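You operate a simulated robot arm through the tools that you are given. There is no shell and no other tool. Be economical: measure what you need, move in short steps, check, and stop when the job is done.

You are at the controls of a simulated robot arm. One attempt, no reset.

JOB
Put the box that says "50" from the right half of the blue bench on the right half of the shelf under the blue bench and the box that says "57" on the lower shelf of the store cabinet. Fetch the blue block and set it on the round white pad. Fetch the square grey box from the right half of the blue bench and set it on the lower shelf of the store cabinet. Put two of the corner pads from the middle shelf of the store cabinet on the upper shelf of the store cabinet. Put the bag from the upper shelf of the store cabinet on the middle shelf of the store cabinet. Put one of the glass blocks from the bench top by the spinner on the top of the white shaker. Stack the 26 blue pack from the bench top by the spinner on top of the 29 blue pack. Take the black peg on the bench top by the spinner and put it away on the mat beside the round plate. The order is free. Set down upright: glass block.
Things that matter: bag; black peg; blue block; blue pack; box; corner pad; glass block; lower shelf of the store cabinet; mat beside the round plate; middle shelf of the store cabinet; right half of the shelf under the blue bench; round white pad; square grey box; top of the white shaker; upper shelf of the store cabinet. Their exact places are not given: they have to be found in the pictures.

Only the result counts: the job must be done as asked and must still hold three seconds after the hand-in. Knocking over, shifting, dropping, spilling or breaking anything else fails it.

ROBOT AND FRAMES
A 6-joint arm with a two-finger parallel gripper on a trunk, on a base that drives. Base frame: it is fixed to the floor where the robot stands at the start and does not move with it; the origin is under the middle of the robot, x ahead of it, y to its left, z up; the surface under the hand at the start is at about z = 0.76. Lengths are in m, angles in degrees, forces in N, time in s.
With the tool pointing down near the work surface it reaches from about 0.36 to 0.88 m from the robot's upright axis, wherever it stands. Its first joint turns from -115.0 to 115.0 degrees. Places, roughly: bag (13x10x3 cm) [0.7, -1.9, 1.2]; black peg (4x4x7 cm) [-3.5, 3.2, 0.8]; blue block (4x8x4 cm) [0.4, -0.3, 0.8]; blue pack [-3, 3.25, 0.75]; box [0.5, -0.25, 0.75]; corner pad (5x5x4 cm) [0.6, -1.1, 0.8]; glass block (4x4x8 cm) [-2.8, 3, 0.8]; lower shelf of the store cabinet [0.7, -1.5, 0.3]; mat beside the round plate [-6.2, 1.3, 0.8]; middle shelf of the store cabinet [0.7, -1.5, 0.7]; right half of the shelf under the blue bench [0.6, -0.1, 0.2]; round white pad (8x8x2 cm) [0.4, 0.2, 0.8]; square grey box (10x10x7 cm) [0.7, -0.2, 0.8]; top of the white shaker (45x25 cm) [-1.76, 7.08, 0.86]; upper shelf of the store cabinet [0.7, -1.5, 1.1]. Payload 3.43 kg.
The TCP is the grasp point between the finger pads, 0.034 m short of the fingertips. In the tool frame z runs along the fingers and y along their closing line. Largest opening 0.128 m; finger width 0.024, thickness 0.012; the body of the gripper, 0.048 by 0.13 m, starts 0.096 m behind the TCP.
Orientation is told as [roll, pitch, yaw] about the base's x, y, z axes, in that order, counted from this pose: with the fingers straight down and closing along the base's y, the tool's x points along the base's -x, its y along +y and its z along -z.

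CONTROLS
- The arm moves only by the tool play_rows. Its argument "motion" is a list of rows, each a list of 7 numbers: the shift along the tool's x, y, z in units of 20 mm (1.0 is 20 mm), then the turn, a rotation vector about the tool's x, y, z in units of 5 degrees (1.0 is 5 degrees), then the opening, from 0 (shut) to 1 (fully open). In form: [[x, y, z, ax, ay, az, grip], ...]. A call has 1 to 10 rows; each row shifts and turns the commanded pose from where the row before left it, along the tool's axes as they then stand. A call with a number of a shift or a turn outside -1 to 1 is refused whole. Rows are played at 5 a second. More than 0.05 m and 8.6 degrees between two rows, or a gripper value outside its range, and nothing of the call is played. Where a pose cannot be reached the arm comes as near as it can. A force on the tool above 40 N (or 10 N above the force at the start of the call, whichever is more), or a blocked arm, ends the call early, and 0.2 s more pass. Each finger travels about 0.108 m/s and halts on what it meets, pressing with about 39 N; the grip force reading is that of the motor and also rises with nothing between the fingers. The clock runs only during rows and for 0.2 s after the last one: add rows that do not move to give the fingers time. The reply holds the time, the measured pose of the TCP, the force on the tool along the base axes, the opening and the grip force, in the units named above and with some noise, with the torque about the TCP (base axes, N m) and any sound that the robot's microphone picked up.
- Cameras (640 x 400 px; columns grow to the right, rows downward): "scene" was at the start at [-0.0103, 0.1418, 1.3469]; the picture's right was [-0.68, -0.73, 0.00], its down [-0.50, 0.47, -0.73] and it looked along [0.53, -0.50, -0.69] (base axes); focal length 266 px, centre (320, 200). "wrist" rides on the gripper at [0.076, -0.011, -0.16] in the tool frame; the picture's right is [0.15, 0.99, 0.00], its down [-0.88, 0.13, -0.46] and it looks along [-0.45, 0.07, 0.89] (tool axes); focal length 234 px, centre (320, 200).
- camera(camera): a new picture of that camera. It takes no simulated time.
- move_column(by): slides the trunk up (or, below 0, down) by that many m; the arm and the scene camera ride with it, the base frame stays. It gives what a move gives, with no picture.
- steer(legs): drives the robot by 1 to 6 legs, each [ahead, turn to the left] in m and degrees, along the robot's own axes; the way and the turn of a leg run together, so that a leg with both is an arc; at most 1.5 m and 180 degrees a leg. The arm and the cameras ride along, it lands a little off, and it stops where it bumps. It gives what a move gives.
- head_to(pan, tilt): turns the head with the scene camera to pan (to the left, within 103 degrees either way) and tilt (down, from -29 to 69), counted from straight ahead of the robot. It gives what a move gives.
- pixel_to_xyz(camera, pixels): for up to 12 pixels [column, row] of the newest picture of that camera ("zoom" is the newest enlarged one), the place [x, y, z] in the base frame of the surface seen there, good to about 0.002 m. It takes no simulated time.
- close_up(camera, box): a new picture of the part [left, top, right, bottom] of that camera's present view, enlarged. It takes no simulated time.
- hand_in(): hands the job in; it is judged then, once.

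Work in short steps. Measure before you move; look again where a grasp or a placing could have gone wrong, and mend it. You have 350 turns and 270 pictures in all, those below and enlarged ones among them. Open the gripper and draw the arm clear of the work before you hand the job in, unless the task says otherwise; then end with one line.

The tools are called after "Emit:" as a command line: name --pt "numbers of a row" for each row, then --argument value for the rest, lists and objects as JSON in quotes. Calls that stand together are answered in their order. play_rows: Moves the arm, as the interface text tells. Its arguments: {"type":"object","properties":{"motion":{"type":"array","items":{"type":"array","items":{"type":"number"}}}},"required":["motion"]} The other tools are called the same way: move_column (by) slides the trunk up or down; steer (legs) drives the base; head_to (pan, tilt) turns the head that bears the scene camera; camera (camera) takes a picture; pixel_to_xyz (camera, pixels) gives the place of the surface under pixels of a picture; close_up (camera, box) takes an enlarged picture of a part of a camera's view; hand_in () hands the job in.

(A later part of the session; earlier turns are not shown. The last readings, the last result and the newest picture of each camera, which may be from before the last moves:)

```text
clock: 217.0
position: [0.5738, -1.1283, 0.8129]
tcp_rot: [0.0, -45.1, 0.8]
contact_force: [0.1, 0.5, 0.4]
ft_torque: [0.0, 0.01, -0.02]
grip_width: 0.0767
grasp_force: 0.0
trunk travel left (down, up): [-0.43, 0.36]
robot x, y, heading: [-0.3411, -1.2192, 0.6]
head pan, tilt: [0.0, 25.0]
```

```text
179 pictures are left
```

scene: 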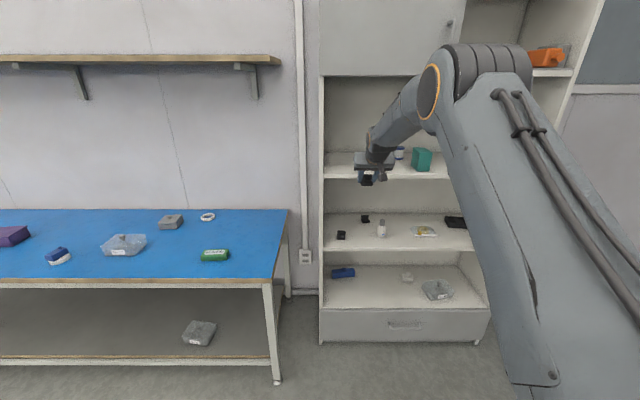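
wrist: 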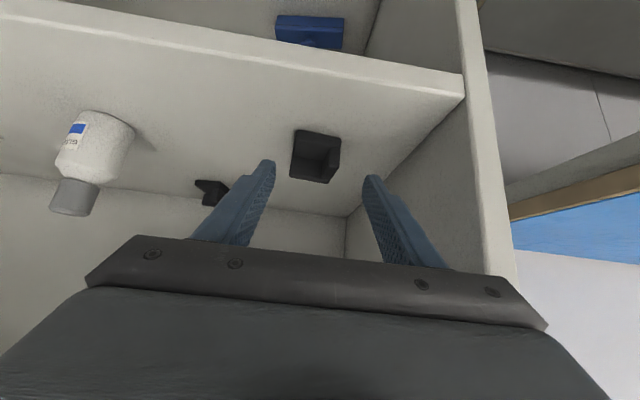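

Emit:
play_rows --pt "0.05 -0.25 0.7 0 0 0 0.6" --pt "0.05 0 0.7 0 0 0 0.6" --pt "0 0 0.7 0 0 0 0.6" --pt "0 0 0.4 0 0 0 0.6" --pt "0 0 0 0 0 0 0.6"

Emit:
close_up --camera "wrist" --box '[230, 100, 420, 220]'

```text
clock: 218.2
position: [0.6076, -1.1319, 0.7745]
tcp_rot: [0.1, -44.9, 0.8]
contact_force: [-0.3, -0.6, -0.9]
ft_torque: [0.01, 0.0, 0.03]
grip_width: 0.0767
grasp_force: 0.0
trunk travel left (down, up): [-0.43, 0.36]
robot x, y, heading: [-0.3446, -1.219, 0.8]
head pan, tilt: [0.0, 25.0]
```

```text
3.33 times, centred on (325, 160) of wrist
```

zoom: 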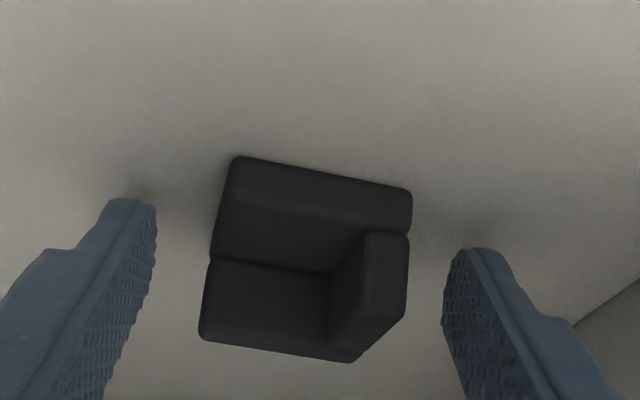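

Centred. Close, lift, and back out.

Emit:
play_rows --pt "0 0 0 0 0 0 0" --pt "0 0 0 0 0 0 0" --pt "0 0 0 0 0 0 0" --pt "-0.1 0 -0.1 0 0 0 0" --pt "-0.2 0 -0.2 0 0 0 0" --pt "-0.2 0 -0.2 0 0 0 0" --pt "-0.4 0 -0.4 0 0 0 0" --pt "-0.4 0 -0.4 0 0 0 0" --pt "-0.3 0 -0.3 0 0 0 0"

Emit:
steer --legs '[[-0.28, 0]]'

Emit:
move_column --by 0.36

Emit:
camera --camera "wrist"

```text
clock: 220.2
position: [0.6084, -1.1341, 0.8212]
tcp_rot: [0.0, -44.8, 0.8]
contact_force: [-0.4, 0.7, -0.2]
ft_torque: [0.0, 0.01, 0.01]
grip_width: 0.0435
grasp_force: 39.9
trunk travel left (down, up): [-0.43, 0.36]
robot x, y, heading: [-0.3448, -1.2206, 1.0]
head pan, tilt: [0.0, 25.0]
```

```text
clock: 222.2
position: [0.3229, -1.1381, 0.821]
tcp_rot: [0.0, -45.0, 0.7]
contact_force: [0.4, 0.1, 0.1]
ft_torque: [-0.03, 0.02, -0.01]
grip_width: 0.0434
grasp_force: 38.7
trunk travel left (down, up): [-0.43, 0.36]
robot x, y, heading: [-0.6279, -1.224, 0.6]
head pan, tilt: [0.0, 25.0]
```

```text
clock: 225.7
position: [0.3235, -1.1377, 1.1812]
tcp_rot: [-0.1, -44.9, 0.7]
contact_force: [0.4, 0.3, -0.3]
ft_torque: [0.01, 0.0, -0.01]
grip_width: 0.0435
grasp_force: 39.1
trunk travel left (down, up): [-0.79, 0.0]
robot x, y, heading: [-0.6295, -1.2213, 0.8]
head pan, tilt: [0.0, 25.0]
```

```text
177 pictures are left
```

wrist: 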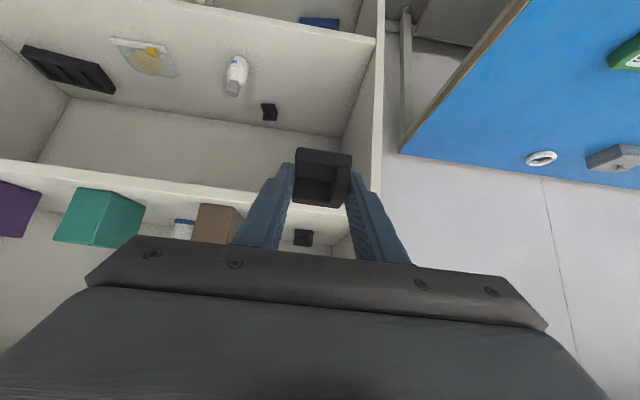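

I raise 3 cm, drive in to TCP x≈0.60 in front of pad 1, and lower.

Emit:
play_rows --pt "-0.3 0 -0.3 0 0 0 0" --pt "-0.3 0 -0.3 0 0 0 0" --pt "-0.4 0 -0.4 0 0 0 0"

Emit:
steer --legs '[[0.275, -0.6]]'

Emit:
play_rows --pt "0.2 0 0.2 0 0 0 0" --pt "0.2 0 0.2 0 0 0 0" --pt "0.2 0 0.2 0 0 0 0" --pt "0.2 0 0.2 0 0 0 0" --pt "0.1 0 0.1 0 0 0 0"

Emit:
close_up --camera "scene" --box '[290, 80, 450, 200]'

```text
clock: 226.5
position: [0.3242, -1.1387, 1.2111]
tcp_rot: [0.0, -44.9, 0.7]
contact_force: [-0.5, -0.1, -0.2]
ft_torque: [-0.01, 0.03, 0.0]
grip_width: 0.0433
grasp_force: 39.0
trunk travel left (down, up): [-0.79, 0.0]
robot x, y, heading: [-0.6307, -1.2196, 0.9]
head pan, tilt: [0.0, 25.0]
```

```text
clock: 228.4
position: [0.593, -1.142, 1.2118]
tcp_rot: [0.0, -44.8, 0.3]
contact_force: [-1.0, -0.2, 0.7]
ft_torque: [-0.02, 0.0, -0.01]
grip_width: 0.0435
grasp_force: 39.3
trunk travel left (down, up): [-0.79, 0.0]
robot x, y, heading: [-0.3608, -1.2176, 0.2]
head pan, tilt: [0.0, 25.0]
```

```text
clock: 229.6
position: [0.5925, -1.1431, 1.1862]
tcp_rot: [0.0, -45.0, 0.2]
contact_force: [0.2, 0.2, -1.1]
ft_torque: [0.01, 0.0, -0.02]
grip_width: 0.0435
grasp_force: 38.9
trunk travel left (down, up): [-0.79, 0.0]
robot x, y, heading: [-0.3542, -1.2189, 0.2]
head pan, tilt: [0.0, 25.0]
```

```text
3.33 times, centred on (370, 140) of scene
```

zoom: 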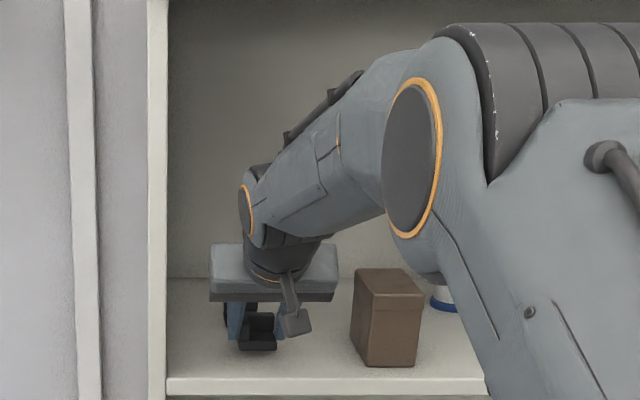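

Emit:
play_rows --pt "0.08 0 0.08 0 0 0 0" --pt "0.08 0 0.08 0 0 0 0" --pt "0.08 0 0.08 0 0 0 0"

Emit:
play_rows --pt "0.05 0 0.05 0 0 0 0" --pt "0.05 0 0.05 0 0 0 0"

```text
clock: 230.4
position: [0.5941, -1.142, 1.1795]
tcp_rot: [0.0, -45.0, 0.2]
contact_force: [0.8, 0.0, 0.8]
ft_torque: [0.02, -0.02, -0.01]
grip_width: 0.0437
grasp_force: 38.7
trunk travel left (down, up): [-0.79, 0.0]
robot x, y, heading: [-0.357, -1.2193, 0.0]
head pan, tilt: [0.0, 25.0]
```

```text
clock: 231.0
position: [0.5928, -1.1433, 1.1772]
tcp_rot: [0.0, -44.9, 0.3]
contact_force: [-0.3, -0.1, -0.2]
ft_torque: [-0.01, 0.02, 0.0]
grip_width: 0.0437
grasp_force: 39.0
trunk travel left (down, up): [-0.79, 0.0]
robot x, y, heading: [-0.355, -1.2179, 0.4]
head pan, tilt: [0.0, 25.0]
```

Emit:
play_rows --pt "0.05 0 0.05 0 0 0 0" --pt "0.04 0 0.04 0 0 0 0"

```text
clock: 231.6
position: [0.5941, -1.1431, 1.1748]
tcp_rot: [0.0, -45.0, 0.3]
contact_force: [-0.9, 0.9, 2.8]
ft_torque: [-0.03, -0.03, 0.0]
grip_width: 0.0436
grasp_force: 39.2
trunk travel left (down, up): [-0.79, 0.0]
robot x, y, heading: [-0.3612, -1.223, 0.3]
head pan, tilt: [0.0, 25.0]
```

Contact. Release and retreat.

Emit:
play_rows --pt "0 0 0 0 0 0 0.55" --pt "0 0 0 0 0 0 0.55" --pt "0 0 0 0 0 0 0.55" --pt "0 0 -0.3 0 0 0 0.55" --pt "0 0 -0.6 0 0 0 0.55" --pt "0 0 -0.7 0 0 0 0.55" --pt "0 0 -0.7 0 0 0 0.55" --pt "0 0 -0.7 0 0 0 0.55"

Emit:
camera --camera "wrist"

```text
clock: 233.4
position: [0.5516, -1.1422, 1.2168]
tcp_rot: [0.0, -45.0, 0.3]
contact_force: [-0.3, 0.6, -0.4]
ft_torque: [0.0, -0.02, -0.02]
grip_width: 0.0706
grasp_force: 0.1
trunk travel left (down, up): [-0.79, 0.0]
robot x, y, heading: [-0.3579, -1.2237, -0.1]
head pan, tilt: [0.0, 25.0]
```

```text
175 pictures are left
```

wrist: 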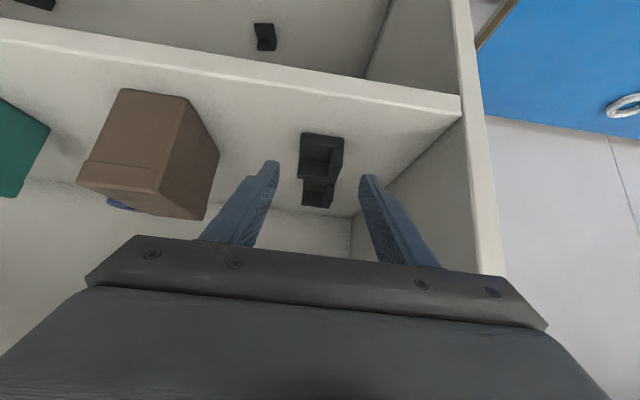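

Both pads stand on the upper shelf. Next is the grey box; I go back to the bench.

Emit:
steer --legs '[[-0.3, 0], [0, 90], [1.0, 0], [0, -90]]'

Emit:
move_column --by -0.25

Emit:
camera --camera "scene"

```text
clock: 247.7
position: [0.3196, -0.2739, 1.2174]
tcp_rot: [0.0, -44.9, -6.1]
contact_force: [-1.3, -0.8, 0.3]
ft_torque: [0.02, -0.03, 0.02]
grip_width: 0.0705
grasp_force: 0.1
trunk travel left (down, up): [-0.79, 0.0]
robot x, y, heading: [-0.5922, -0.2523, -6.2]
head pan, tilt: [0.0, 25.0]
```

```text
clock: 250.2
position: [0.3198, -0.2756, 0.9672]
tcp_rot: [0.1, -44.9, -6.1]
contact_force: [-0.8, 0.0, -0.6]
ft_torque: [-0.01, -0.01, 0.0]
grip_width: 0.0702
grasp_force: 0.0
trunk travel left (down, up): [-0.54, 0.25]
robot x, y, heading: [-0.5899, -0.2451, -6.0]
head pan, tilt: [0.0, 25.0]
```

```text
174 pictures are left
```

scene: 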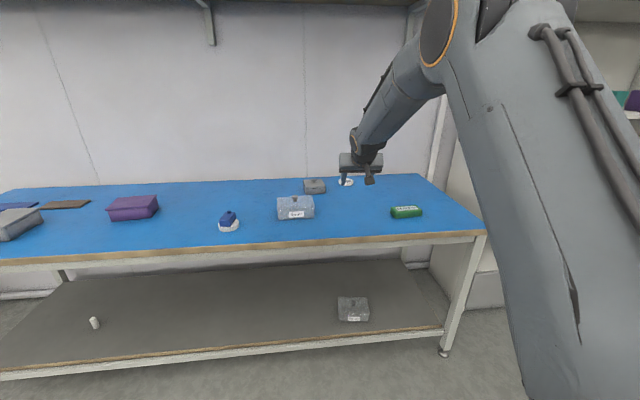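

The heading is -6°, and the grey box yaw is about +7°. I turn to +7°, shift the arm right and drive in.

Emit:
steer --legs '[[0, 13]]'

Emit:
play_rows --pt "0 -1 0 0 0 0 1" --pt "0 -1 0 0 0 0 1" --pt "0 -1 0 0 0 0 1" --pt "0 -1 0 0 0 0 1" --pt "0 -1 0 0 0 0 1" --pt "0 -1 0 0 0 0 1" --pt "0 -0.5 0 0 0 0 1"

Emit:
steer --legs '[[0.25, 0]]'

Emit:
camera --camera "wrist"

```text
clock: 251.5
position: [0.3022, -0.0684, 0.9664]
tcp_rot: [0.1, -44.9, 7.0]
contact_force: [-0.7, 0.3, -0.5]
ft_torque: [-0.02, 0.02, -0.02]
grip_width: 0.0705
grasp_force: 0.1
trunk travel left (down, up): [-0.54, 0.25]
robot x, y, heading: [-0.5911, -0.2502, 7.2]
head pan, tilt: [0.0, 25.0]
```

```text
clock: 253.1
position: [0.3193, -0.1956, 0.9655]
tcp_rot: [0.1, -44.9, 7.1]
contact_force: [0.3, 0.4, -0.3]
ft_torque: [-0.02, -0.03, -0.03]
grip_width: 0.128
grasp_force: 0.0
trunk travel left (down, up): [-0.54, 0.25]
robot x, y, heading: [-0.5899, -0.2502, 7.0]
head pan, tilt: [0.0, 25.0]
```

```text
clock: 254.9
position: [0.5642, -0.1587, 0.9657]
tcp_rot: [0.0, -44.9, 7.3]
contact_force: [-0.3, 0.1, -0.5]
ft_torque: [0.0, -0.02, -0.01]
grip_width: 0.1279
grasp_force: 0.0
trunk travel left (down, up): [-0.54, 0.25]
robot x, y, heading: [-0.3441, -0.217, 7.3]
head pan, tilt: [0.0, 25.0]
```

```text
173 pictures are left
```

wrist: 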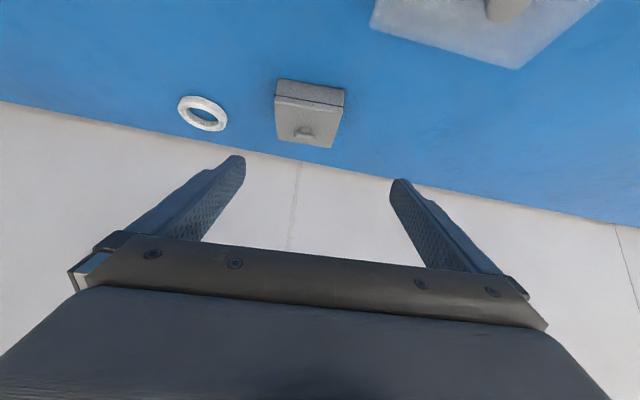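

Emit:
close_up --camera "wrist" --box '[240, 60, 390, 160]'

Emit:
pixel_to_xyz --camera "zoom" --pixels '[[160, 90], [435, 125], [155, 165], [430, 200], [395, 365], [160, 330], [280, 300], [280, 250], [240, 315], [320, 320], [165, 140]]'

```text
4.00 times, centred on (315, 110) of wrist
```

zoom: 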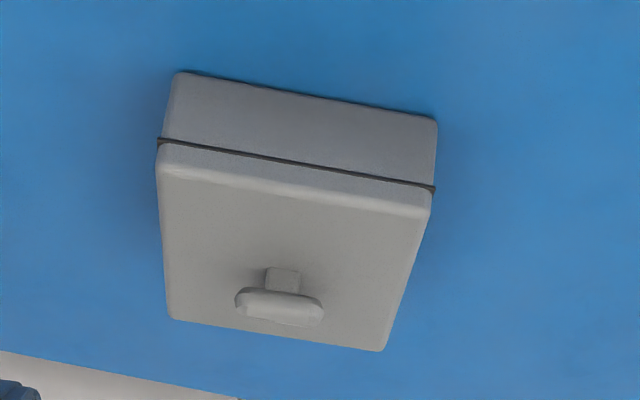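

```text
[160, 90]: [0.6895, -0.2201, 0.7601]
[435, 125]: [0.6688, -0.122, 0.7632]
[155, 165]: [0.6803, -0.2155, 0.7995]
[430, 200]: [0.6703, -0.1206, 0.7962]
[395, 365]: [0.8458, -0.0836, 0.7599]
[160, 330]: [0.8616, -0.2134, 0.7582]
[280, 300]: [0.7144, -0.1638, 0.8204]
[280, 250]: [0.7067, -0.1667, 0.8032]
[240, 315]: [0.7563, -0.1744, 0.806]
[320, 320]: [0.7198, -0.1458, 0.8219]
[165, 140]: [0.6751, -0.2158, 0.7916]
```

Grey box centre (0.718,-0.162), yaw ≈6–7°. I drive 14 cm, shift right, then descend in two stages.

Emit:
steer --legs '[[0.14, 0]]'

Emit:
play_rows --pt "0 -0.6 0 0 0 0 1" --pt "0 -0.55 0 0 0 0 1" --pt "0.7 0 0.8 0 0 0 1" --pt "0.7 0 0.8 0 0 0 1" --pt "0.7 0 0.8 0 0 0 1" --pt "0.7 0 0.8 0 0 0 1" --pt "0.7 0 0.7 0 0 0 1"

Emit:
camera --camera "wrist"

```text
clock: 256.2
position: [0.7022, -0.1382, 0.9664]
tcp_rot: [0.0, -44.9, 7.5]
contact_force: [0.0, 0.2, -0.5]
ft_torque: [0.0, -0.01, 0.02]
grip_width: 0.1282
grasp_force: 0.0
trunk travel left (down, up): [-0.54, 0.25]
robot x, y, heading: [-0.2114, -0.2016, 7.8]
head pan, tilt: [0.0, 25.0]
```

```text
clock: 257.8
position: [0.7114, -0.1614, 0.8631]
tcp_rot: [0.0, -44.8, 7.5]
contact_force: [-0.6, -0.6, -0.2]
ft_torque: [-0.01, 0.01, 0.01]
grip_width: 0.128
grasp_force: 0.1
trunk travel left (down, up): [-0.54, 0.25]
robot x, y, heading: [-0.2117, -0.1969, 7.6]
head pan, tilt: [0.0, 25.0]
```

```text
171 pictures are left
```

wrist: 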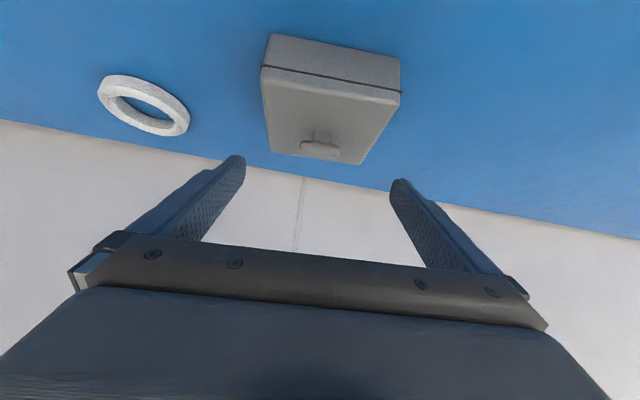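

Emit:
play_rows --pt "0.55 0 0.6 0 0 0 1" --pt "0.55 0 0.6 0 0 0 1" --pt "0.55 0 0.6 0 0 0 1" --pt "0.5 0 0.55 0 0 0 1"

Emit:
camera --camera "wrist"

```text
clock: 258.8
position: [0.7121, -0.1593, 0.7999]
tcp_rot: [-0.1, -44.9, 7.5]
contact_force: [-0.4, 0.6, 1.0]
ft_torque: [0.01, 0.0, 0.01]
grip_width: 0.1282
grasp_force: 0.0
trunk travel left (down, up): [-0.54, 0.25]
robot x, y, heading: [-0.2102, -0.2005, 7.5]
head pan, tilt: [0.0, 25.0]
```

```text
170 pictures are left
```

wrist: 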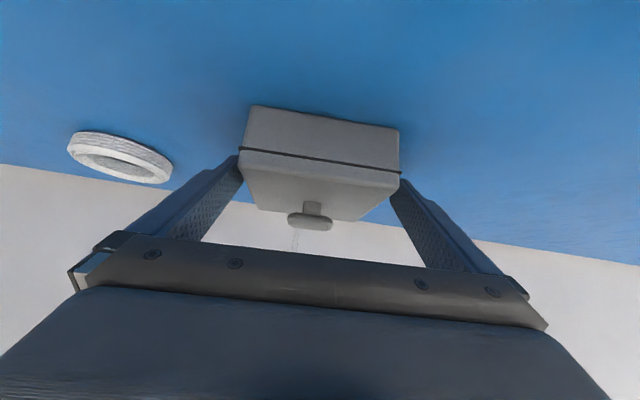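

The box is between the fingers. I close and read the width.

Emit:
play_rows --pt "0 0 0 0 0 0 0.85" --pt "0 0 0 0 0 0 0.7" --pt "0 0 0 0 0 0 0.5" --pt "0 0 0 0 0 0 0.3" --pt "0 0 0 0 0 0 0" --pt "0 0 0 0 0 0 0"

Emit:
camera --camera "wrist"

```text
clock: 260.2
position: [0.7127, -0.1601, 0.7989]
tcp_rot: [0.0, -44.9, 7.5]
contact_force: [0.6, 0.1, -0.4]
ft_torque: [-0.06, -0.06, 0.03]
grip_width: 0.0977
grasp_force: 39.1
trunk travel left (down, up): [-0.54, 0.25]
robot x, y, heading: [-0.2102, -0.1988, 7.3]
head pan, tilt: [0.0, 25.0]
```

```text
169 pictures are left
```

wrist: 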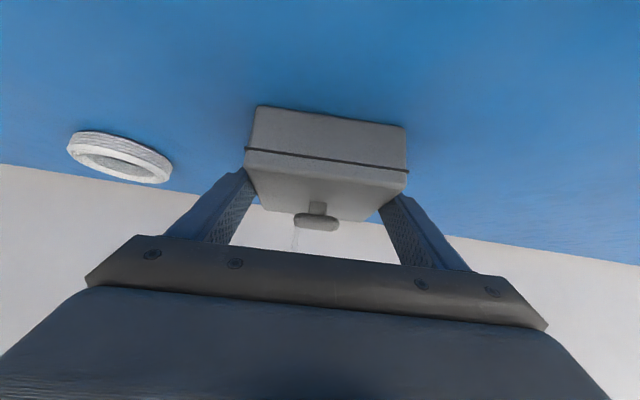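

Gripped at 97.7 mm. I lift slowly and check.

Emit:
play_rows --pt "-0.1 0 -0.1 0 0 0 0" --pt "-0.15 0 -0.15 0 0 0 0" --pt "-0.2 0 -0.2 0 0 0 0" --pt "-0.2 0 -0.2 0 0 0 0" --pt "-0.3 0 -0.3 0 0 0 0"

Emit:
camera --camera "wrist"

```text
clock: 261.4
position: [0.7122, -0.1605, 0.8243]
tcp_rot: [-0.1, -44.9, 7.5]
contact_force: [-0.1, 0.4, -2.0]
ft_torque: [-0.01, 0.05, 0.0]
grip_width: 0.0976
grasp_force: 38.7
trunk travel left (down, up): [-0.54, 0.25]
robot x, y, heading: [-0.2113, -0.1984, 7.4]
head pan, tilt: [0.0, 25.0]
```

```text
168 pictures are left
```

wrist: 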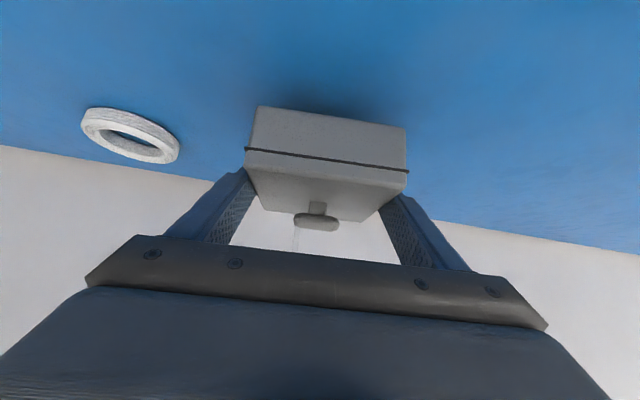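

Held firmly. I raise it above the other boxes, back out and travel to the cabinet.

Emit:
play_rows --pt "-0.6 0 -0.6 0 0 0 0" --pt "-0.7 0 -0.7 0 0 0 0" --pt "-0.7 0 -0.7 0 0 0 0" --pt "-0.7 0 -0.7 0 0 0 0" --pt "-0.7 0 -0.7 0 0 0 0" --pt "-0.5 0 -0.5 0 0 0 0"

Emit:
steer --legs '[[-0.5, 0], [0, -97.5], [1.02, 0]]'

Emit:
steer --legs '[[0, 90]]'

Emit:
camera --camera "wrist"

```text
clock: 262.8
position: [0.7122, -0.1609, 0.9369]
tcp_rot: [0.0, -44.9, 7.7]
contact_force: [0.3, -0.8, -2.3]
ft_torque: [0.0, 0.04, -0.03]
grip_width: 0.0977
grasp_force: 39.4
trunk travel left (down, up): [-0.54, 0.25]
robot x, y, heading: [-0.2082, -0.1982, 7.6]
head pan, tilt: [0.0, 25.0]
```

```text
clock: 274.4
position: [-0.7528, -2.1722, 0.9356]
tcp_rot: [0.0, -44.9, -90.0]
contact_force: [-0.6, 0.6, -1.8]
ft_torque: [0.01, 0.0, 0.03]
grip_width: 0.0977
grasp_force: 39.2
trunk travel left (down, up): [-0.54, 0.25]
robot x, y, heading: [-0.6718, -1.2502, -90.1]
head pan, tilt: [0.0, 25.0]
```

```text
clock: 278.6
position: [0.2444, -1.3543, 0.9352]
tcp_rot: [0.0, -44.8, -1.2]
contact_force: [0.3, -0.7, -3.5]
ft_torque: [0.02, 0.04, 0.04]
grip_width: 0.0977
grasp_force: 39.0
trunk travel left (down, up): [-0.54, 0.25]
robot x, y, heading: [-0.6729, -1.2537, -1.0]
head pan, tilt: [0.0, 25.0]
```

```text
167 pictures are left
```

wrist: 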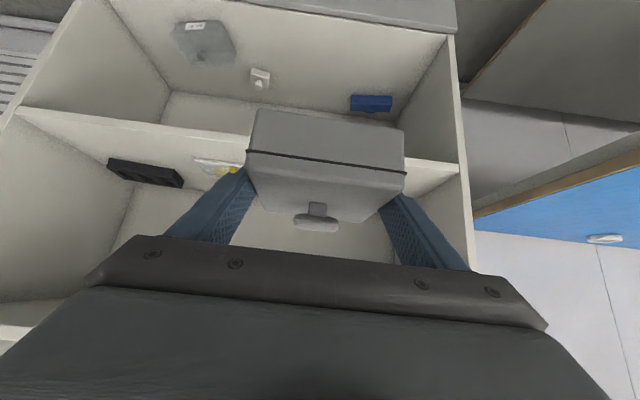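

In front of the cabinet, facing it. I lower the trunk to the lower shelf level.

Emit:
move_column --by -0.4

Emit:
move_column --by -0.135

Emit:
camera --camera "scene"

```text
clock: 282.4
position: [0.244, -1.3561, 0.5349]
tcp_rot: [0.0, -44.9, -1.2]
contact_force: [0.3, 0.3, -2.6]
ft_torque: [0.02, 0.02, -0.03]
grip_width: 0.0979
grasp_force: 38.8
trunk travel left (down, up): [-0.14, 0.65]
robot x, y, heading: [-0.6741, -1.2526, -1.3]
head pan, tilt: [0.0, 25.0]
```

```text
clock: 284.1
position: [0.2448, -1.3553, 0.401]
tcp_rot: [0.0, -45.0, -1.2]
contact_force: [-1.5, 0.2, -2.8]
ft_torque: [-0.02, 0.03, -0.04]
grip_width: 0.0976
grasp_force: 39.2
trunk travel left (down, up): [-0.005, 0.785]
robot x, y, heading: [-0.6748, -1.2564, -1.3]
head pan, tilt: [0.0, 25.0]
```

```text
166 pictures are left
```

scene: 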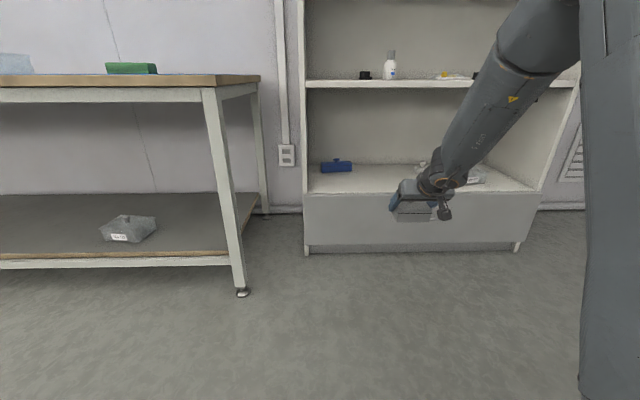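

Emit:
steer --legs '[[0.25, 0.5]]'

Emit:
camera --camera "scene"

```text
clock: 285.9
position: [0.495, -1.3459, 0.4002]
tcp_rot: [-0.1, -45.0, -0.4]
contact_force: [0.8, -0.1, -3.0]
ft_torque: [-0.01, 0.05, 0.03]
grip_width: 0.098
grasp_force: 39.1
trunk travel left (down, up): [-0.005, 0.785]
robot x, y, heading: [-0.4206, -1.2558, -0.4]
head pan, tilt: [0.0, 25.0]
```

```text
165 pictures are left
```

scene: 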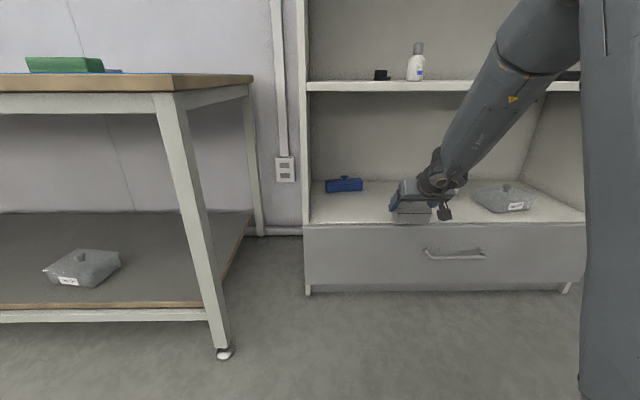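

Still above shelf level. I drive 15 cm more and lower.

Emit:
steer --legs '[[0.15, 0]]'

Emit:
play_rows --pt "0.25 0 0.25 0 0 0 0" --pt "0.25 0 0.25 0 0 0 0" --pt "0.25 0 0.25 0 0 0 0" --pt "0.25 0 0.25 0 0 0 0" --pt "0.2 0 0.2 0 0 0 0" --pt "0.1 0 0.1 0 0 0 0"

Emit:
close_up --camera "scene" --box '[340, 130, 500, 250]'

```text
clock: 287.2
position: [0.6419, -1.3466, 0.3998]
tcp_rot: [0.0, -45.0, -0.5]
contact_force: [0.7, 0.0, -2.0]
ft_torque: [0.0, -0.03, 0.01]
grip_width: 0.0978
grasp_force: 39.7
trunk travel left (down, up): [-0.005, 0.785]
robot x, y, heading: [-0.2794, -1.2578, -0.6]
head pan, tilt: [0.0, 25.0]
```

```text
clock: 288.6
position: [0.6405, -1.3478, 0.3647]
tcp_rot: [0.1, -44.9, -0.5]
contact_force: [-0.3, 0.3, -3.0]
ft_torque: [-0.01, 0.02, 0.01]
grip_width: 0.0979
grasp_force: 38.7
trunk travel left (down, up): [-0.005, 0.785]
robot x, y, heading: [-0.2754, -1.2598, -0.3]
head pan, tilt: [0.0, 25.0]
```

```text
3.33 times, centred on (420, 190) of scene
```

zoom: 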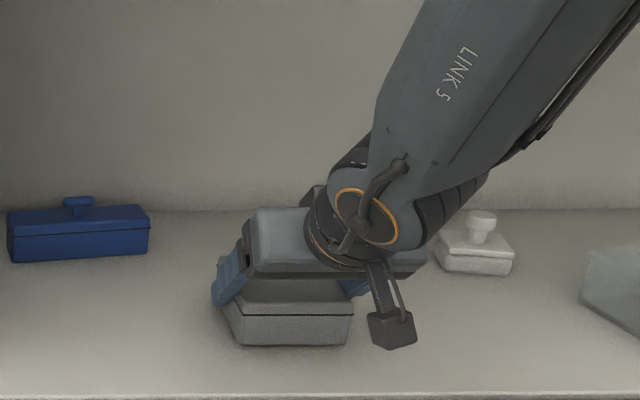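

Emit:
play_rows --pt "0.06 0 0.06 0 0 0 0" --pt "0.06 0 0.06 0 0 0 0" --pt "0.06 0 0.06 0 0 0 0"

Emit:
play_rows --pt "0.05 0 0.05 0 0 0 0" --pt "0.05 0 0.05 0 0 0 0"

```text
clock: 289.4
position: [0.642, -1.3468, 0.3609]
tcp_rot: [-0.1, -45.0, -0.5]
contact_force: [-2.3, 1.2, 7.4]
ft_torque: [-0.31, 0.51, -0.14]
grip_width: 0.0981
grasp_force: 39.1
trunk travel left (down, up): [-0.005, 0.785]
robot x, y, heading: [-0.2756, -1.2576, -0.5]
head pan, tilt: [0.0, 25.0]
```

```text
clock: 290.1
position: [0.6413, -1.3479, 0.3602]
tcp_rot: [-0.1, -45.2, -0.6]
contact_force: [-8.9, -1.3, 30.8]
ft_torque: [-0.19, 0.54, 0.09]
grip_width: 0.0976
grasp_force: 39.1
trunk travel left (down, up): [-0.005, 0.785]
robot x, y, heading: [-0.2767, -1.2605, -0.5]
head pan, tilt: [0.0, 25.0]
```

Firm contact; I ease up slightly, open fully and retreat along the tool axis.

Emit:
play_rows --pt "-0.07 0 -0.07 0 0 0 0" --pt "0 0 0 0 0 0 1" --pt "0 0 0 0 0 0 1" --pt "0 0 0 0 0 0 1" --pt "0 0 -0.4 0 0 0 1" --pt "0 0 -0.7 0 0 0 1" --pt "0 0 -0.8 0 0 0 1" --pt "0 0 -0.8 0 0 0 1" --pt "0 0 -0.8 0 0 0 1" --pt "0 0 -0.8 0 0 0 1"

Emit:
camera --camera "wrist"

```text
clock: 292.2
position: [0.5807, -1.3452, 0.4186]
tcp_rot: [0.0, -44.9, -0.5]
contact_force: [-0.1, -0.2, -0.1]
ft_torque: [0.02, -0.01, -0.01]
grip_width: 0.1279
grasp_force: 0.0
trunk travel left (down, up): [-0.005, 0.785]
robot x, y, heading: [-0.2751, -1.2561, -0.3]
head pan, tilt: [0.0, 25.0]
```

```text
163 pictures are left
```

wrist: 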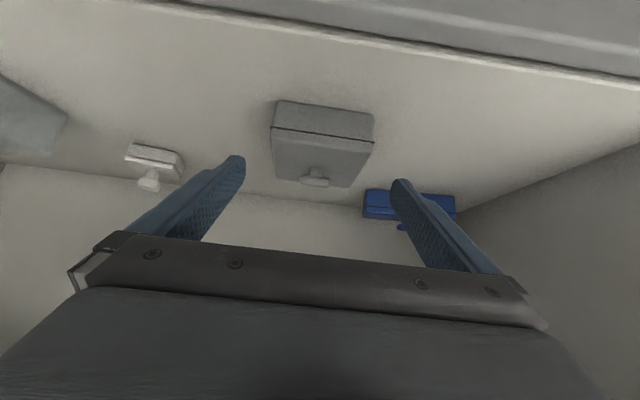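

The grey box is on the lower shelf. I back out, raise the trunk, retract the arm, and look around toward the spinner area.

Emit:
steer --legs '[[-0.6, 0]]'

Emit:
move_column --by 0.4

Emit:
move_column --by 0.22

Emit:
play_rows --pt "0.4 0 -0.9 0 1 0 1" --pt "0.4 0 -0.9 0 1 0 1" --pt "0.4 0 -0.9 0 1 0 1" --pt "0.4 0 -0.9 0 1 0 1" --pt "0.4 0 -0.9 0 1 0 1" --pt "0.4 0 -0.9 0 1 0 1" --pt "0.4 0 -0.5 0 1 0 1" --pt "0.5 0 0 0 1 0 1" --pt "0.5 0 0 0 1 0 1" --pt "0.5 0 0 0 0 0 1"

Emit:
steer --legs '[[0, 120]]'

Emit:
head_to --pan 0 --tilt 20

Emit:
camera --camera "scene"

```text
clock: 295.6
position: [-0.0119, -1.3462, 0.42]
tcp_rot: [0.0, -44.9, -1.0]
contact_force: [0.5, -0.2, 0.2]
ft_torque: [0.02, 0.0, -0.02]
grip_width: 0.1281
grasp_force: 0.1
trunk travel left (down, up): [-0.005, 0.785]
robot x, y, heading: [-0.8659, -1.2503, -1.1]
head pan, tilt: [0.0, 25.0]
```

```text
clock: 299.4
position: [-0.0123, -1.347, 0.8199]
tcp_rot: [0.0, -45.0, -1.1]
contact_force: [0.1, 0.0, 0.6]
ft_torque: [0.01, -0.02, 0.03]
grip_width: 0.1279
grasp_force: 0.1
trunk travel left (down, up): [-0.405, 0.385]
robot x, y, heading: [-0.865, -1.2532, -1.2]
head pan, tilt: [0.0, 25.0]
```

```text
clock: 301.8
position: [-0.0123, -1.347, 1.0386]
tcp_rot: [0.0, -45.0, -1.0]
contact_force: [0.6, 0.4, 0.0]
ft_torque: [0.0, 0.03, 0.02]
grip_width: 0.1279
grasp_force: 0.1
trunk travel left (down, up): [-0.625, 0.165]
robot x, y, heading: [-0.869, -1.25, -0.9]
head pan, tilt: [0.0, 25.0]
```

```text
clock: 304.0
position: [-0.1509, -1.343, 1.1103]
tcp_rot: [0.0, 0.2, -1.2]
contact_force: [0.4, -0.3, -0.7]
ft_torque: [-0.01, 0.04, 0.02]
grip_width: 0.1281
grasp_force: 0.1
trunk travel left (down, up): [-0.625, 0.165]
robot x, y, heading: [-0.8702, -1.2533, -1.0]
head pan, tilt: [0.0, 25.0]
```

```text
clock: 309.3
position: [-1.1303, -0.5762, 1.1094]
tcp_rot: [0.0, 0.1, 117.5]
contact_force: [0.1, -0.7, 0.4]
ft_torque: [0.03, -0.01, 0.01]
grip_width: 0.1281
grasp_force: 0.1
trunk travel left (down, up): [-0.625, 0.165]
robot x, y, heading: [-0.8709, -1.2523, 117.6]
head pan, tilt: [0.0, 25.0]
```

```text
clock: 310.0
position: [-1.132, -0.5773, 1.1095]
tcp_rot: [-0.1, 0.0, 117.5]
contact_force: [0.1, -0.3, -0.2]
ft_torque: [0.0, 0.03, 0.01]
grip_width: 0.1278
grasp_force: 0.1
trunk travel left (down, up): [-0.625, 0.165]
robot x, y, heading: [-0.8683, -1.2505, 117.6]
head pan, tilt: [0.0, 20.0]
```

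```text
162 pictures are left
```

scene: 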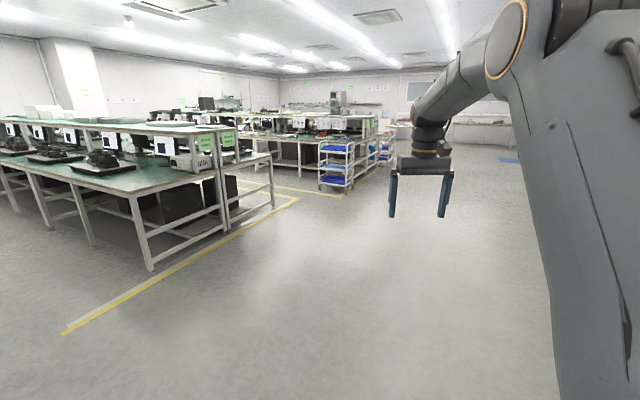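

I measure landmarks for the route: the near bench end, the yellow lines, the blue cart and the far benches.

Emit:
pixel_to_xyz --camera "scene" --pixels '[[150, 268], [228, 230], [275, 205], [325, 188], [352, 180], [375, 165], [300, 145], [335, 100], [480, 130], [65, 332], [298, 199], [250, 160]]'

Emit:
close_up --camera "scene" --box '[200, 80, 420, 220]'

```text
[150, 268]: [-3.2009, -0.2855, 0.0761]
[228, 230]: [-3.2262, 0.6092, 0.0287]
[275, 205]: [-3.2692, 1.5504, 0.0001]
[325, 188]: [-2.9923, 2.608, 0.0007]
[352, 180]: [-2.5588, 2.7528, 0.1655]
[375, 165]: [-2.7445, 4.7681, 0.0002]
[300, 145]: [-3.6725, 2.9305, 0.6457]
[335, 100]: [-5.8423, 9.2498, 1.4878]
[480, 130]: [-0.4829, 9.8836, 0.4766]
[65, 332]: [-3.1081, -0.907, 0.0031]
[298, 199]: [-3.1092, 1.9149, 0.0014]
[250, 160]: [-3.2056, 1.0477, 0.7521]
```

```text
2.86 times, centred on (310, 150) of scene
```

zoom: 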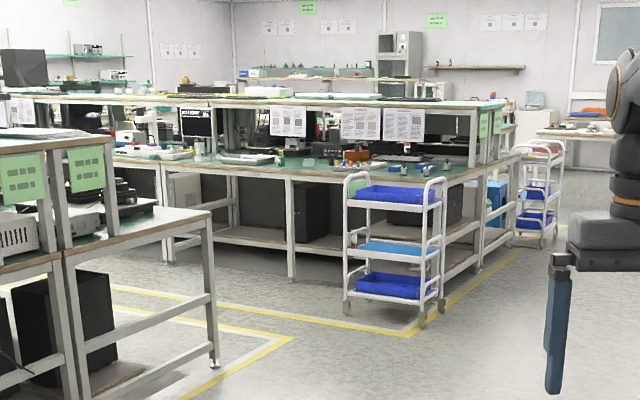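

The spinner bench is the second island; its right end is near x≈-2.7, y 2.9–4.7, with a cart in front at (-2.75,2.65). I drive over the free floor toward (-1.9,1.9).

Emit:
steer --legs '[[0, -10], [1.5, 0], [1.5, 0]]'

Emit:
head_to --pan 40 --tilt 20

Emit:
camera --camera "scene"

```text
clock: 325.1
position: [-2.0554, 2.2861, 1.1098]
tcp_rot: [0.0, 0.1, 111.7]
contact_force: [0.0, 0.3, 0.4]
ft_torque: [-0.01, 0.01, 0.0]
grip_width: 0.1281
grasp_force: 0.2
trunk travel left (down, up): [-0.625, 0.165]
robot x, y, heading: [-1.861, 1.5899, 111.9]
head pan, tilt: [0.0, 20.0]
```

```text
clock: 326.2
position: [-2.0569, 2.2859, 1.1101]
tcp_rot: [-0.1, 0.2, 111.7]
contact_force: [-0.4, 0.3, 0.0]
ft_torque: [0.01, 0.0, -0.03]
grip_width: 0.128
grasp_force: 0.0
trunk travel left (down, up): [-0.625, 0.165]
robot x, y, heading: [-1.8631, 1.5873, 111.5]
head pan, tilt: [40.0, 20.0]
```

```text
160 pictures are left
```

scene: 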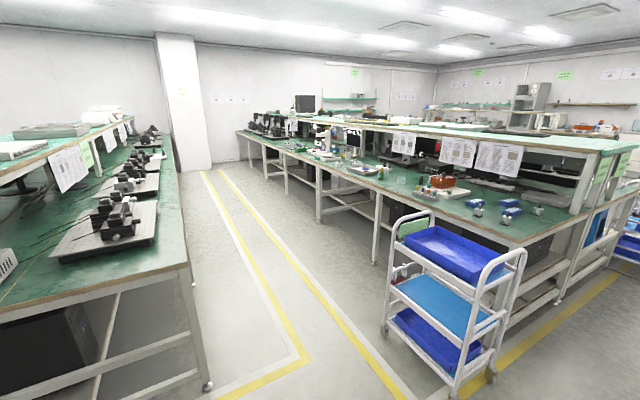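

Emit:
close_up --camera "scene" --box '[340, 140, 580, 260]'

Emit:
pixel_to_xyz --camera "scene" --pixels '[[512, 240], [400, 205], [300, 165], [478, 212], [503, 217], [510, 208], [538, 212], [445, 190], [420, 195], [480, 202], [403, 182], [370, 170]]'

Emit:
pixel_to_xyz --camera "scene" --pixels '[[383, 335], [455, 392], [520, 300], [395, 218], [436, 215], [525, 255], [570, 220], [610, 145], [555, 300], [205, 385], [190, 290], [375, 265]]'

```text
2.67 times, centred on (460, 200) of scene
```

zoom: 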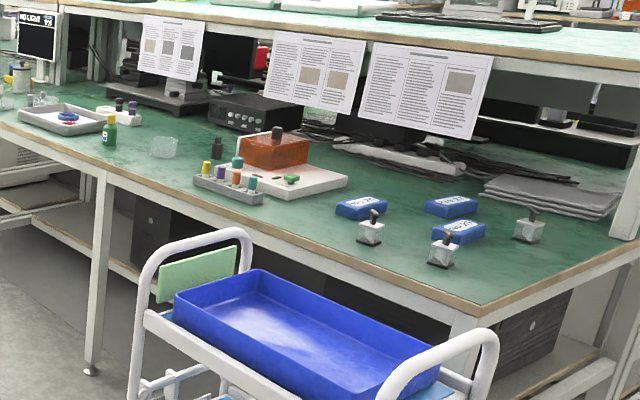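

```text
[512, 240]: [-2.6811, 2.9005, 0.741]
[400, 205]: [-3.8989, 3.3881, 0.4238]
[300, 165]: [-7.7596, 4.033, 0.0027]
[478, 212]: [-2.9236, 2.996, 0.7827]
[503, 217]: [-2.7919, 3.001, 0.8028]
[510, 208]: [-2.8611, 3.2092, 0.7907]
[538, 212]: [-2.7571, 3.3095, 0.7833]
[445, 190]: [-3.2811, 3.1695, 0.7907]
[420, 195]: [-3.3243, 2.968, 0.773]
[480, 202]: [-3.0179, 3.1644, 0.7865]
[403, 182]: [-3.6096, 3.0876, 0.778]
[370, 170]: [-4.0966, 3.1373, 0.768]
```

```text
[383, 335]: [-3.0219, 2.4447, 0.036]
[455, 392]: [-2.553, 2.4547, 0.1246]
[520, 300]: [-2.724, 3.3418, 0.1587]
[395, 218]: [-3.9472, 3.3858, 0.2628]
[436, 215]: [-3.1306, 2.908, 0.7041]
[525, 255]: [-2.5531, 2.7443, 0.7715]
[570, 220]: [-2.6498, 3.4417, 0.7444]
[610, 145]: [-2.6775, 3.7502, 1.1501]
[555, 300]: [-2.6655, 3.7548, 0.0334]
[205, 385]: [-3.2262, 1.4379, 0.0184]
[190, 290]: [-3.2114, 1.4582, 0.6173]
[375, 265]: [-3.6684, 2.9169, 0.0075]
```

Bench edge is y=2.9, end x=-2.65. The glass blocks and blue packs are near that end, so I go to the end side and face -x.

Emit:
steer --legs '[[0, -23], [1.5, 0], [0, 90]]'

Emit:
head_to --pan 0 --tilt 35

Emit:
camera --camera "scene"

Emit:
camera --camera "wrist"

```text
clock: 338.7
position: [-2.5622, 3.1943, 1.1091]
tcp_rot: [-0.1, 0.1, 178.7]
contact_force: [-0.2, -1.0, 0.3]
ft_torque: [0.01, 0.01, -0.01]
grip_width: 0.1281
grasp_force: 0.1
trunk travel left (down, up): [-0.625, 0.165]
robot x, y, heading: [-1.8422, 3.0977, 178.3]
head pan, tilt: [40.0, 20.0]
```

```text
clock: 339.7
position: [-2.5616, 3.1938, 1.1107]
tcp_rot: [0.0, 0.1, 178.6]
contact_force: [0.3, 0.7, 1.0]
ft_torque: [0.01, -0.04, -0.03]
grip_width: 0.1281
grasp_force: 0.1
trunk travel left (down, up): [-0.625, 0.165]
robot x, y, heading: [-1.8455, 3.0986, 178.5]
head pan, tilt: [0.0, 35.0]
```

```text
158 pictures are left
```

scene: 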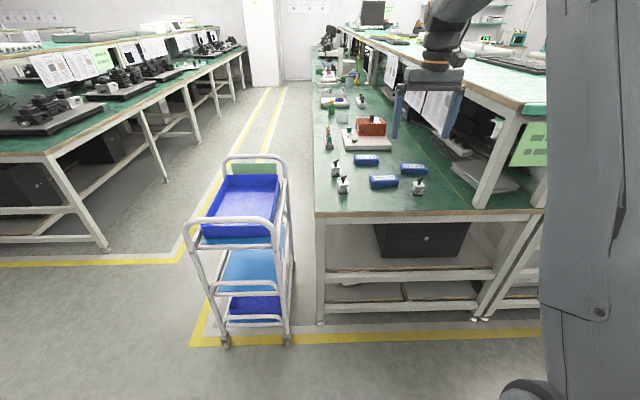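

```text
157 pictures are left
```

wrist: 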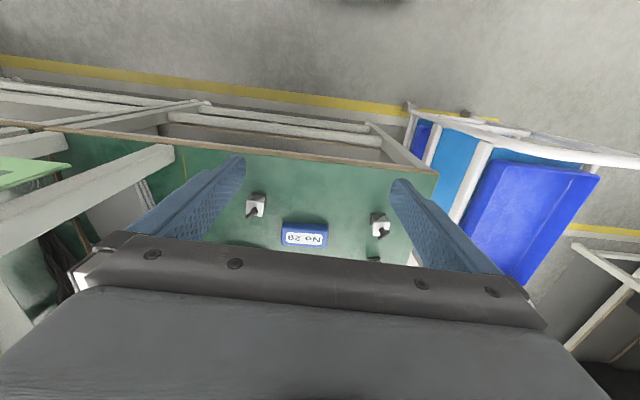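

Emit:
close_up --camera "scene" --box '[310, 100, 450, 210]'

Emit:
close_up --camera "scene" --box '[340, 145, 440, 205]'

Emit:
pixel_to_xyz --camera "zoom" --pixels '[[180, 80], [180, 110], [480, 165], [460, 130], [285, 225], [270, 260], [15, 215], [500, 270], [510, 220], [320, 330]]'

```text
3.64 times, centred on (380, 155) of scene
```

zoom: 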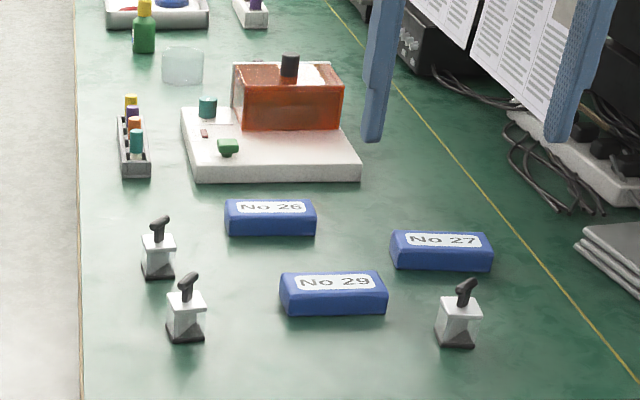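

```text
6.40 times, centred on (390, 175) of scene
```

zoom: 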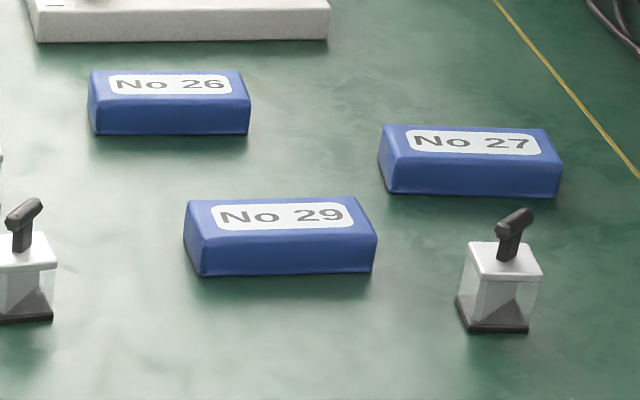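

```text
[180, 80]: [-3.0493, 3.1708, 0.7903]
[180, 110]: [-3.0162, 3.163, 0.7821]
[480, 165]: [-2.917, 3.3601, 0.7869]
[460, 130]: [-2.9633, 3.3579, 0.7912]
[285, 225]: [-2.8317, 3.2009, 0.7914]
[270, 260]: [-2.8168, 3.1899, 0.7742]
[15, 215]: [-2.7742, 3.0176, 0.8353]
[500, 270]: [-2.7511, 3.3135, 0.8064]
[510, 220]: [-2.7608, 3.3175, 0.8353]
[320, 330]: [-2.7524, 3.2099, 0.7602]
```

Pack 26 is at the back left, 29 in front. I measure their ends, using the wide zoom.

Emit:
pixel_to_xyz --camera "zoom" --pixels '[[92, 78], [240, 76], [245, 98], [92, 105], [190, 205], [350, 200], [373, 235], [195, 240], [100, 95], [200, 236], [370, 200]]'

Emit:
steer --legs '[[0.35, 1]]'

Emit:
camera --camera "wrist"

```text
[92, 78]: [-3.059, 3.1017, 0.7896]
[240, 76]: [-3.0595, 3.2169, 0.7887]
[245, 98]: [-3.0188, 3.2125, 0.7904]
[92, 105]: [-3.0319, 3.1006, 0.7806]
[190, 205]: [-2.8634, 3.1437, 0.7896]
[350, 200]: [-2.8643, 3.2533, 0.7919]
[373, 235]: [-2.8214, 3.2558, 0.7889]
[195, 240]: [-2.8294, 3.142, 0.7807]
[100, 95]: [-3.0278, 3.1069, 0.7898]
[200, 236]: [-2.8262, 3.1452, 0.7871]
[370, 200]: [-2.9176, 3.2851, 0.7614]
```

```text
clock: 342.0
position: [-2.9201, 3.185, 1.11]
tcp_rot: [0.0, 0.2, 179.7]
contact_force: [-0.3, 1.1, -0.4]
ft_torque: [-0.01, 0.01, 0.02]
grip_width: 0.1279
grasp_force: 0.1
trunk travel left (down, up): [-0.625, 0.165]
robot x, y, heading: [-2.2008, 3.1024, 179.8]
head pan, tilt: [0.0, 35.0]
```

```text
154 pictures are left
```

wrist: 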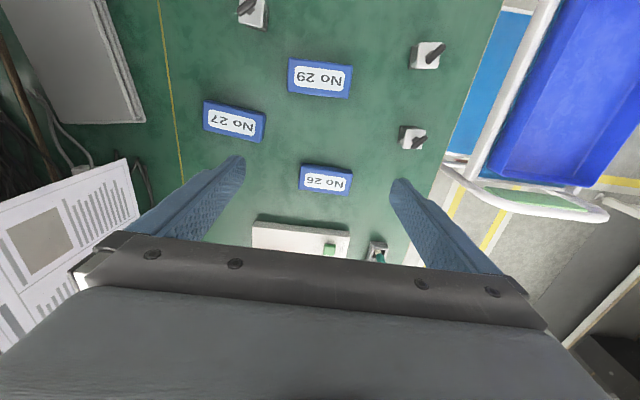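

Packs are 11.5 cm along y and 4.5 cm along x, so I rotate the gripper 90° to close along x. I drive 10 cm nearer first.

Emit:
steer --legs '[[0.1, 0]]'

Emit:
play_rows --pt "0 0 0 0 0 1 0.8" --pt "0 0 0 0 0 1 0.8" --pt "0 0 0 0 0 1 0.8" --pt "0 0 0 0 0 1 0.8" --pt "0 0 0 0 0 1 0.8" --pt "0 0 0 0 0 1 0.8" --pt "0 0 0 0 0 1 0.8" --pt "0 0 0 0 0 1 0.8" --pt "0 0 0 0 0 1 0.8"

Emit:
play_rows --pt "0 0 0 0 0 1 0.8" --pt "0 0 0 0 0 1 0.8" --pt "0 0 0 0 0 1 0.8" --pt "0 0 0 0 0 1 0.8" --pt "0 0 0 0 0 1 0.8" --pt "0 0 0 0 0 1 0.8" --pt "0 0 0 0 0 1 0.8" --pt "0 0 0 0 0 1 0.8" --pt "0 0 0 0 0 1 0.8"

Emit:
camera --camera "wrist"

```text
clock: 343.2
position: [-3.0205, 3.189, 1.1096]
tcp_rot: [0.0, 0.1, 179.5]
contact_force: [0.9, -0.9, -0.4]
ft_torque: [0.01, -0.01, -0.02]
grip_width: 0.1278
grasp_force: 0.1
trunk travel left (down, up): [-0.625, 0.165]
robot x, y, heading: [-2.3003, 3.1028, 179.6]
head pan, tilt: [0.0, 35.0]
```

```text
clock: 345.2
position: [-3.0224, 3.1892, 1.1084]
tcp_rot: [-0.1, 0.2, 134.6]
contact_force: [0.0, -0.2, -0.3]
ft_torque: [-0.01, -0.02, -0.01]
grip_width: 0.1023
grasp_force: 0.1
trunk travel left (down, up): [-0.625, 0.165]
robot x, y, heading: [-2.302, 3.1011, 179.6]
head pan, tilt: [0.0, 35.0]
```

```text
clock: 347.2
position: [-3.0208, 3.1882, 1.1104]
tcp_rot: [-0.2, -0.1, 89.4]
contact_force: [0.3, 0.2, 0.4]
ft_torque: [-0.01, 0.02, 0.01]
grip_width: 0.1023
grasp_force: 0.1
trunk travel left (down, up): [-0.625, 0.165]
robot x, y, heading: [-2.3014, 3.1087, 179.6]
head pan, tilt: [0.0, 35.0]
```

```text
153 pictures are left
```

wrist: 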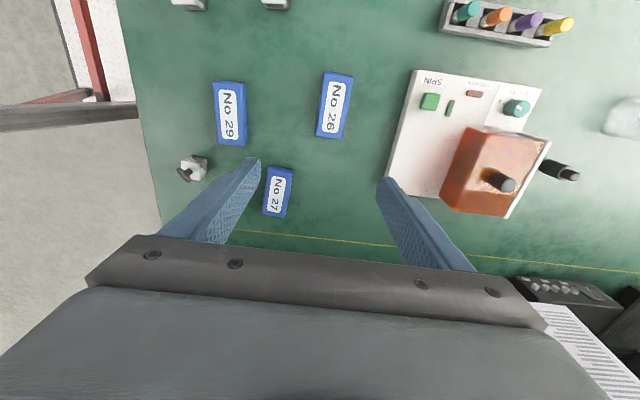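

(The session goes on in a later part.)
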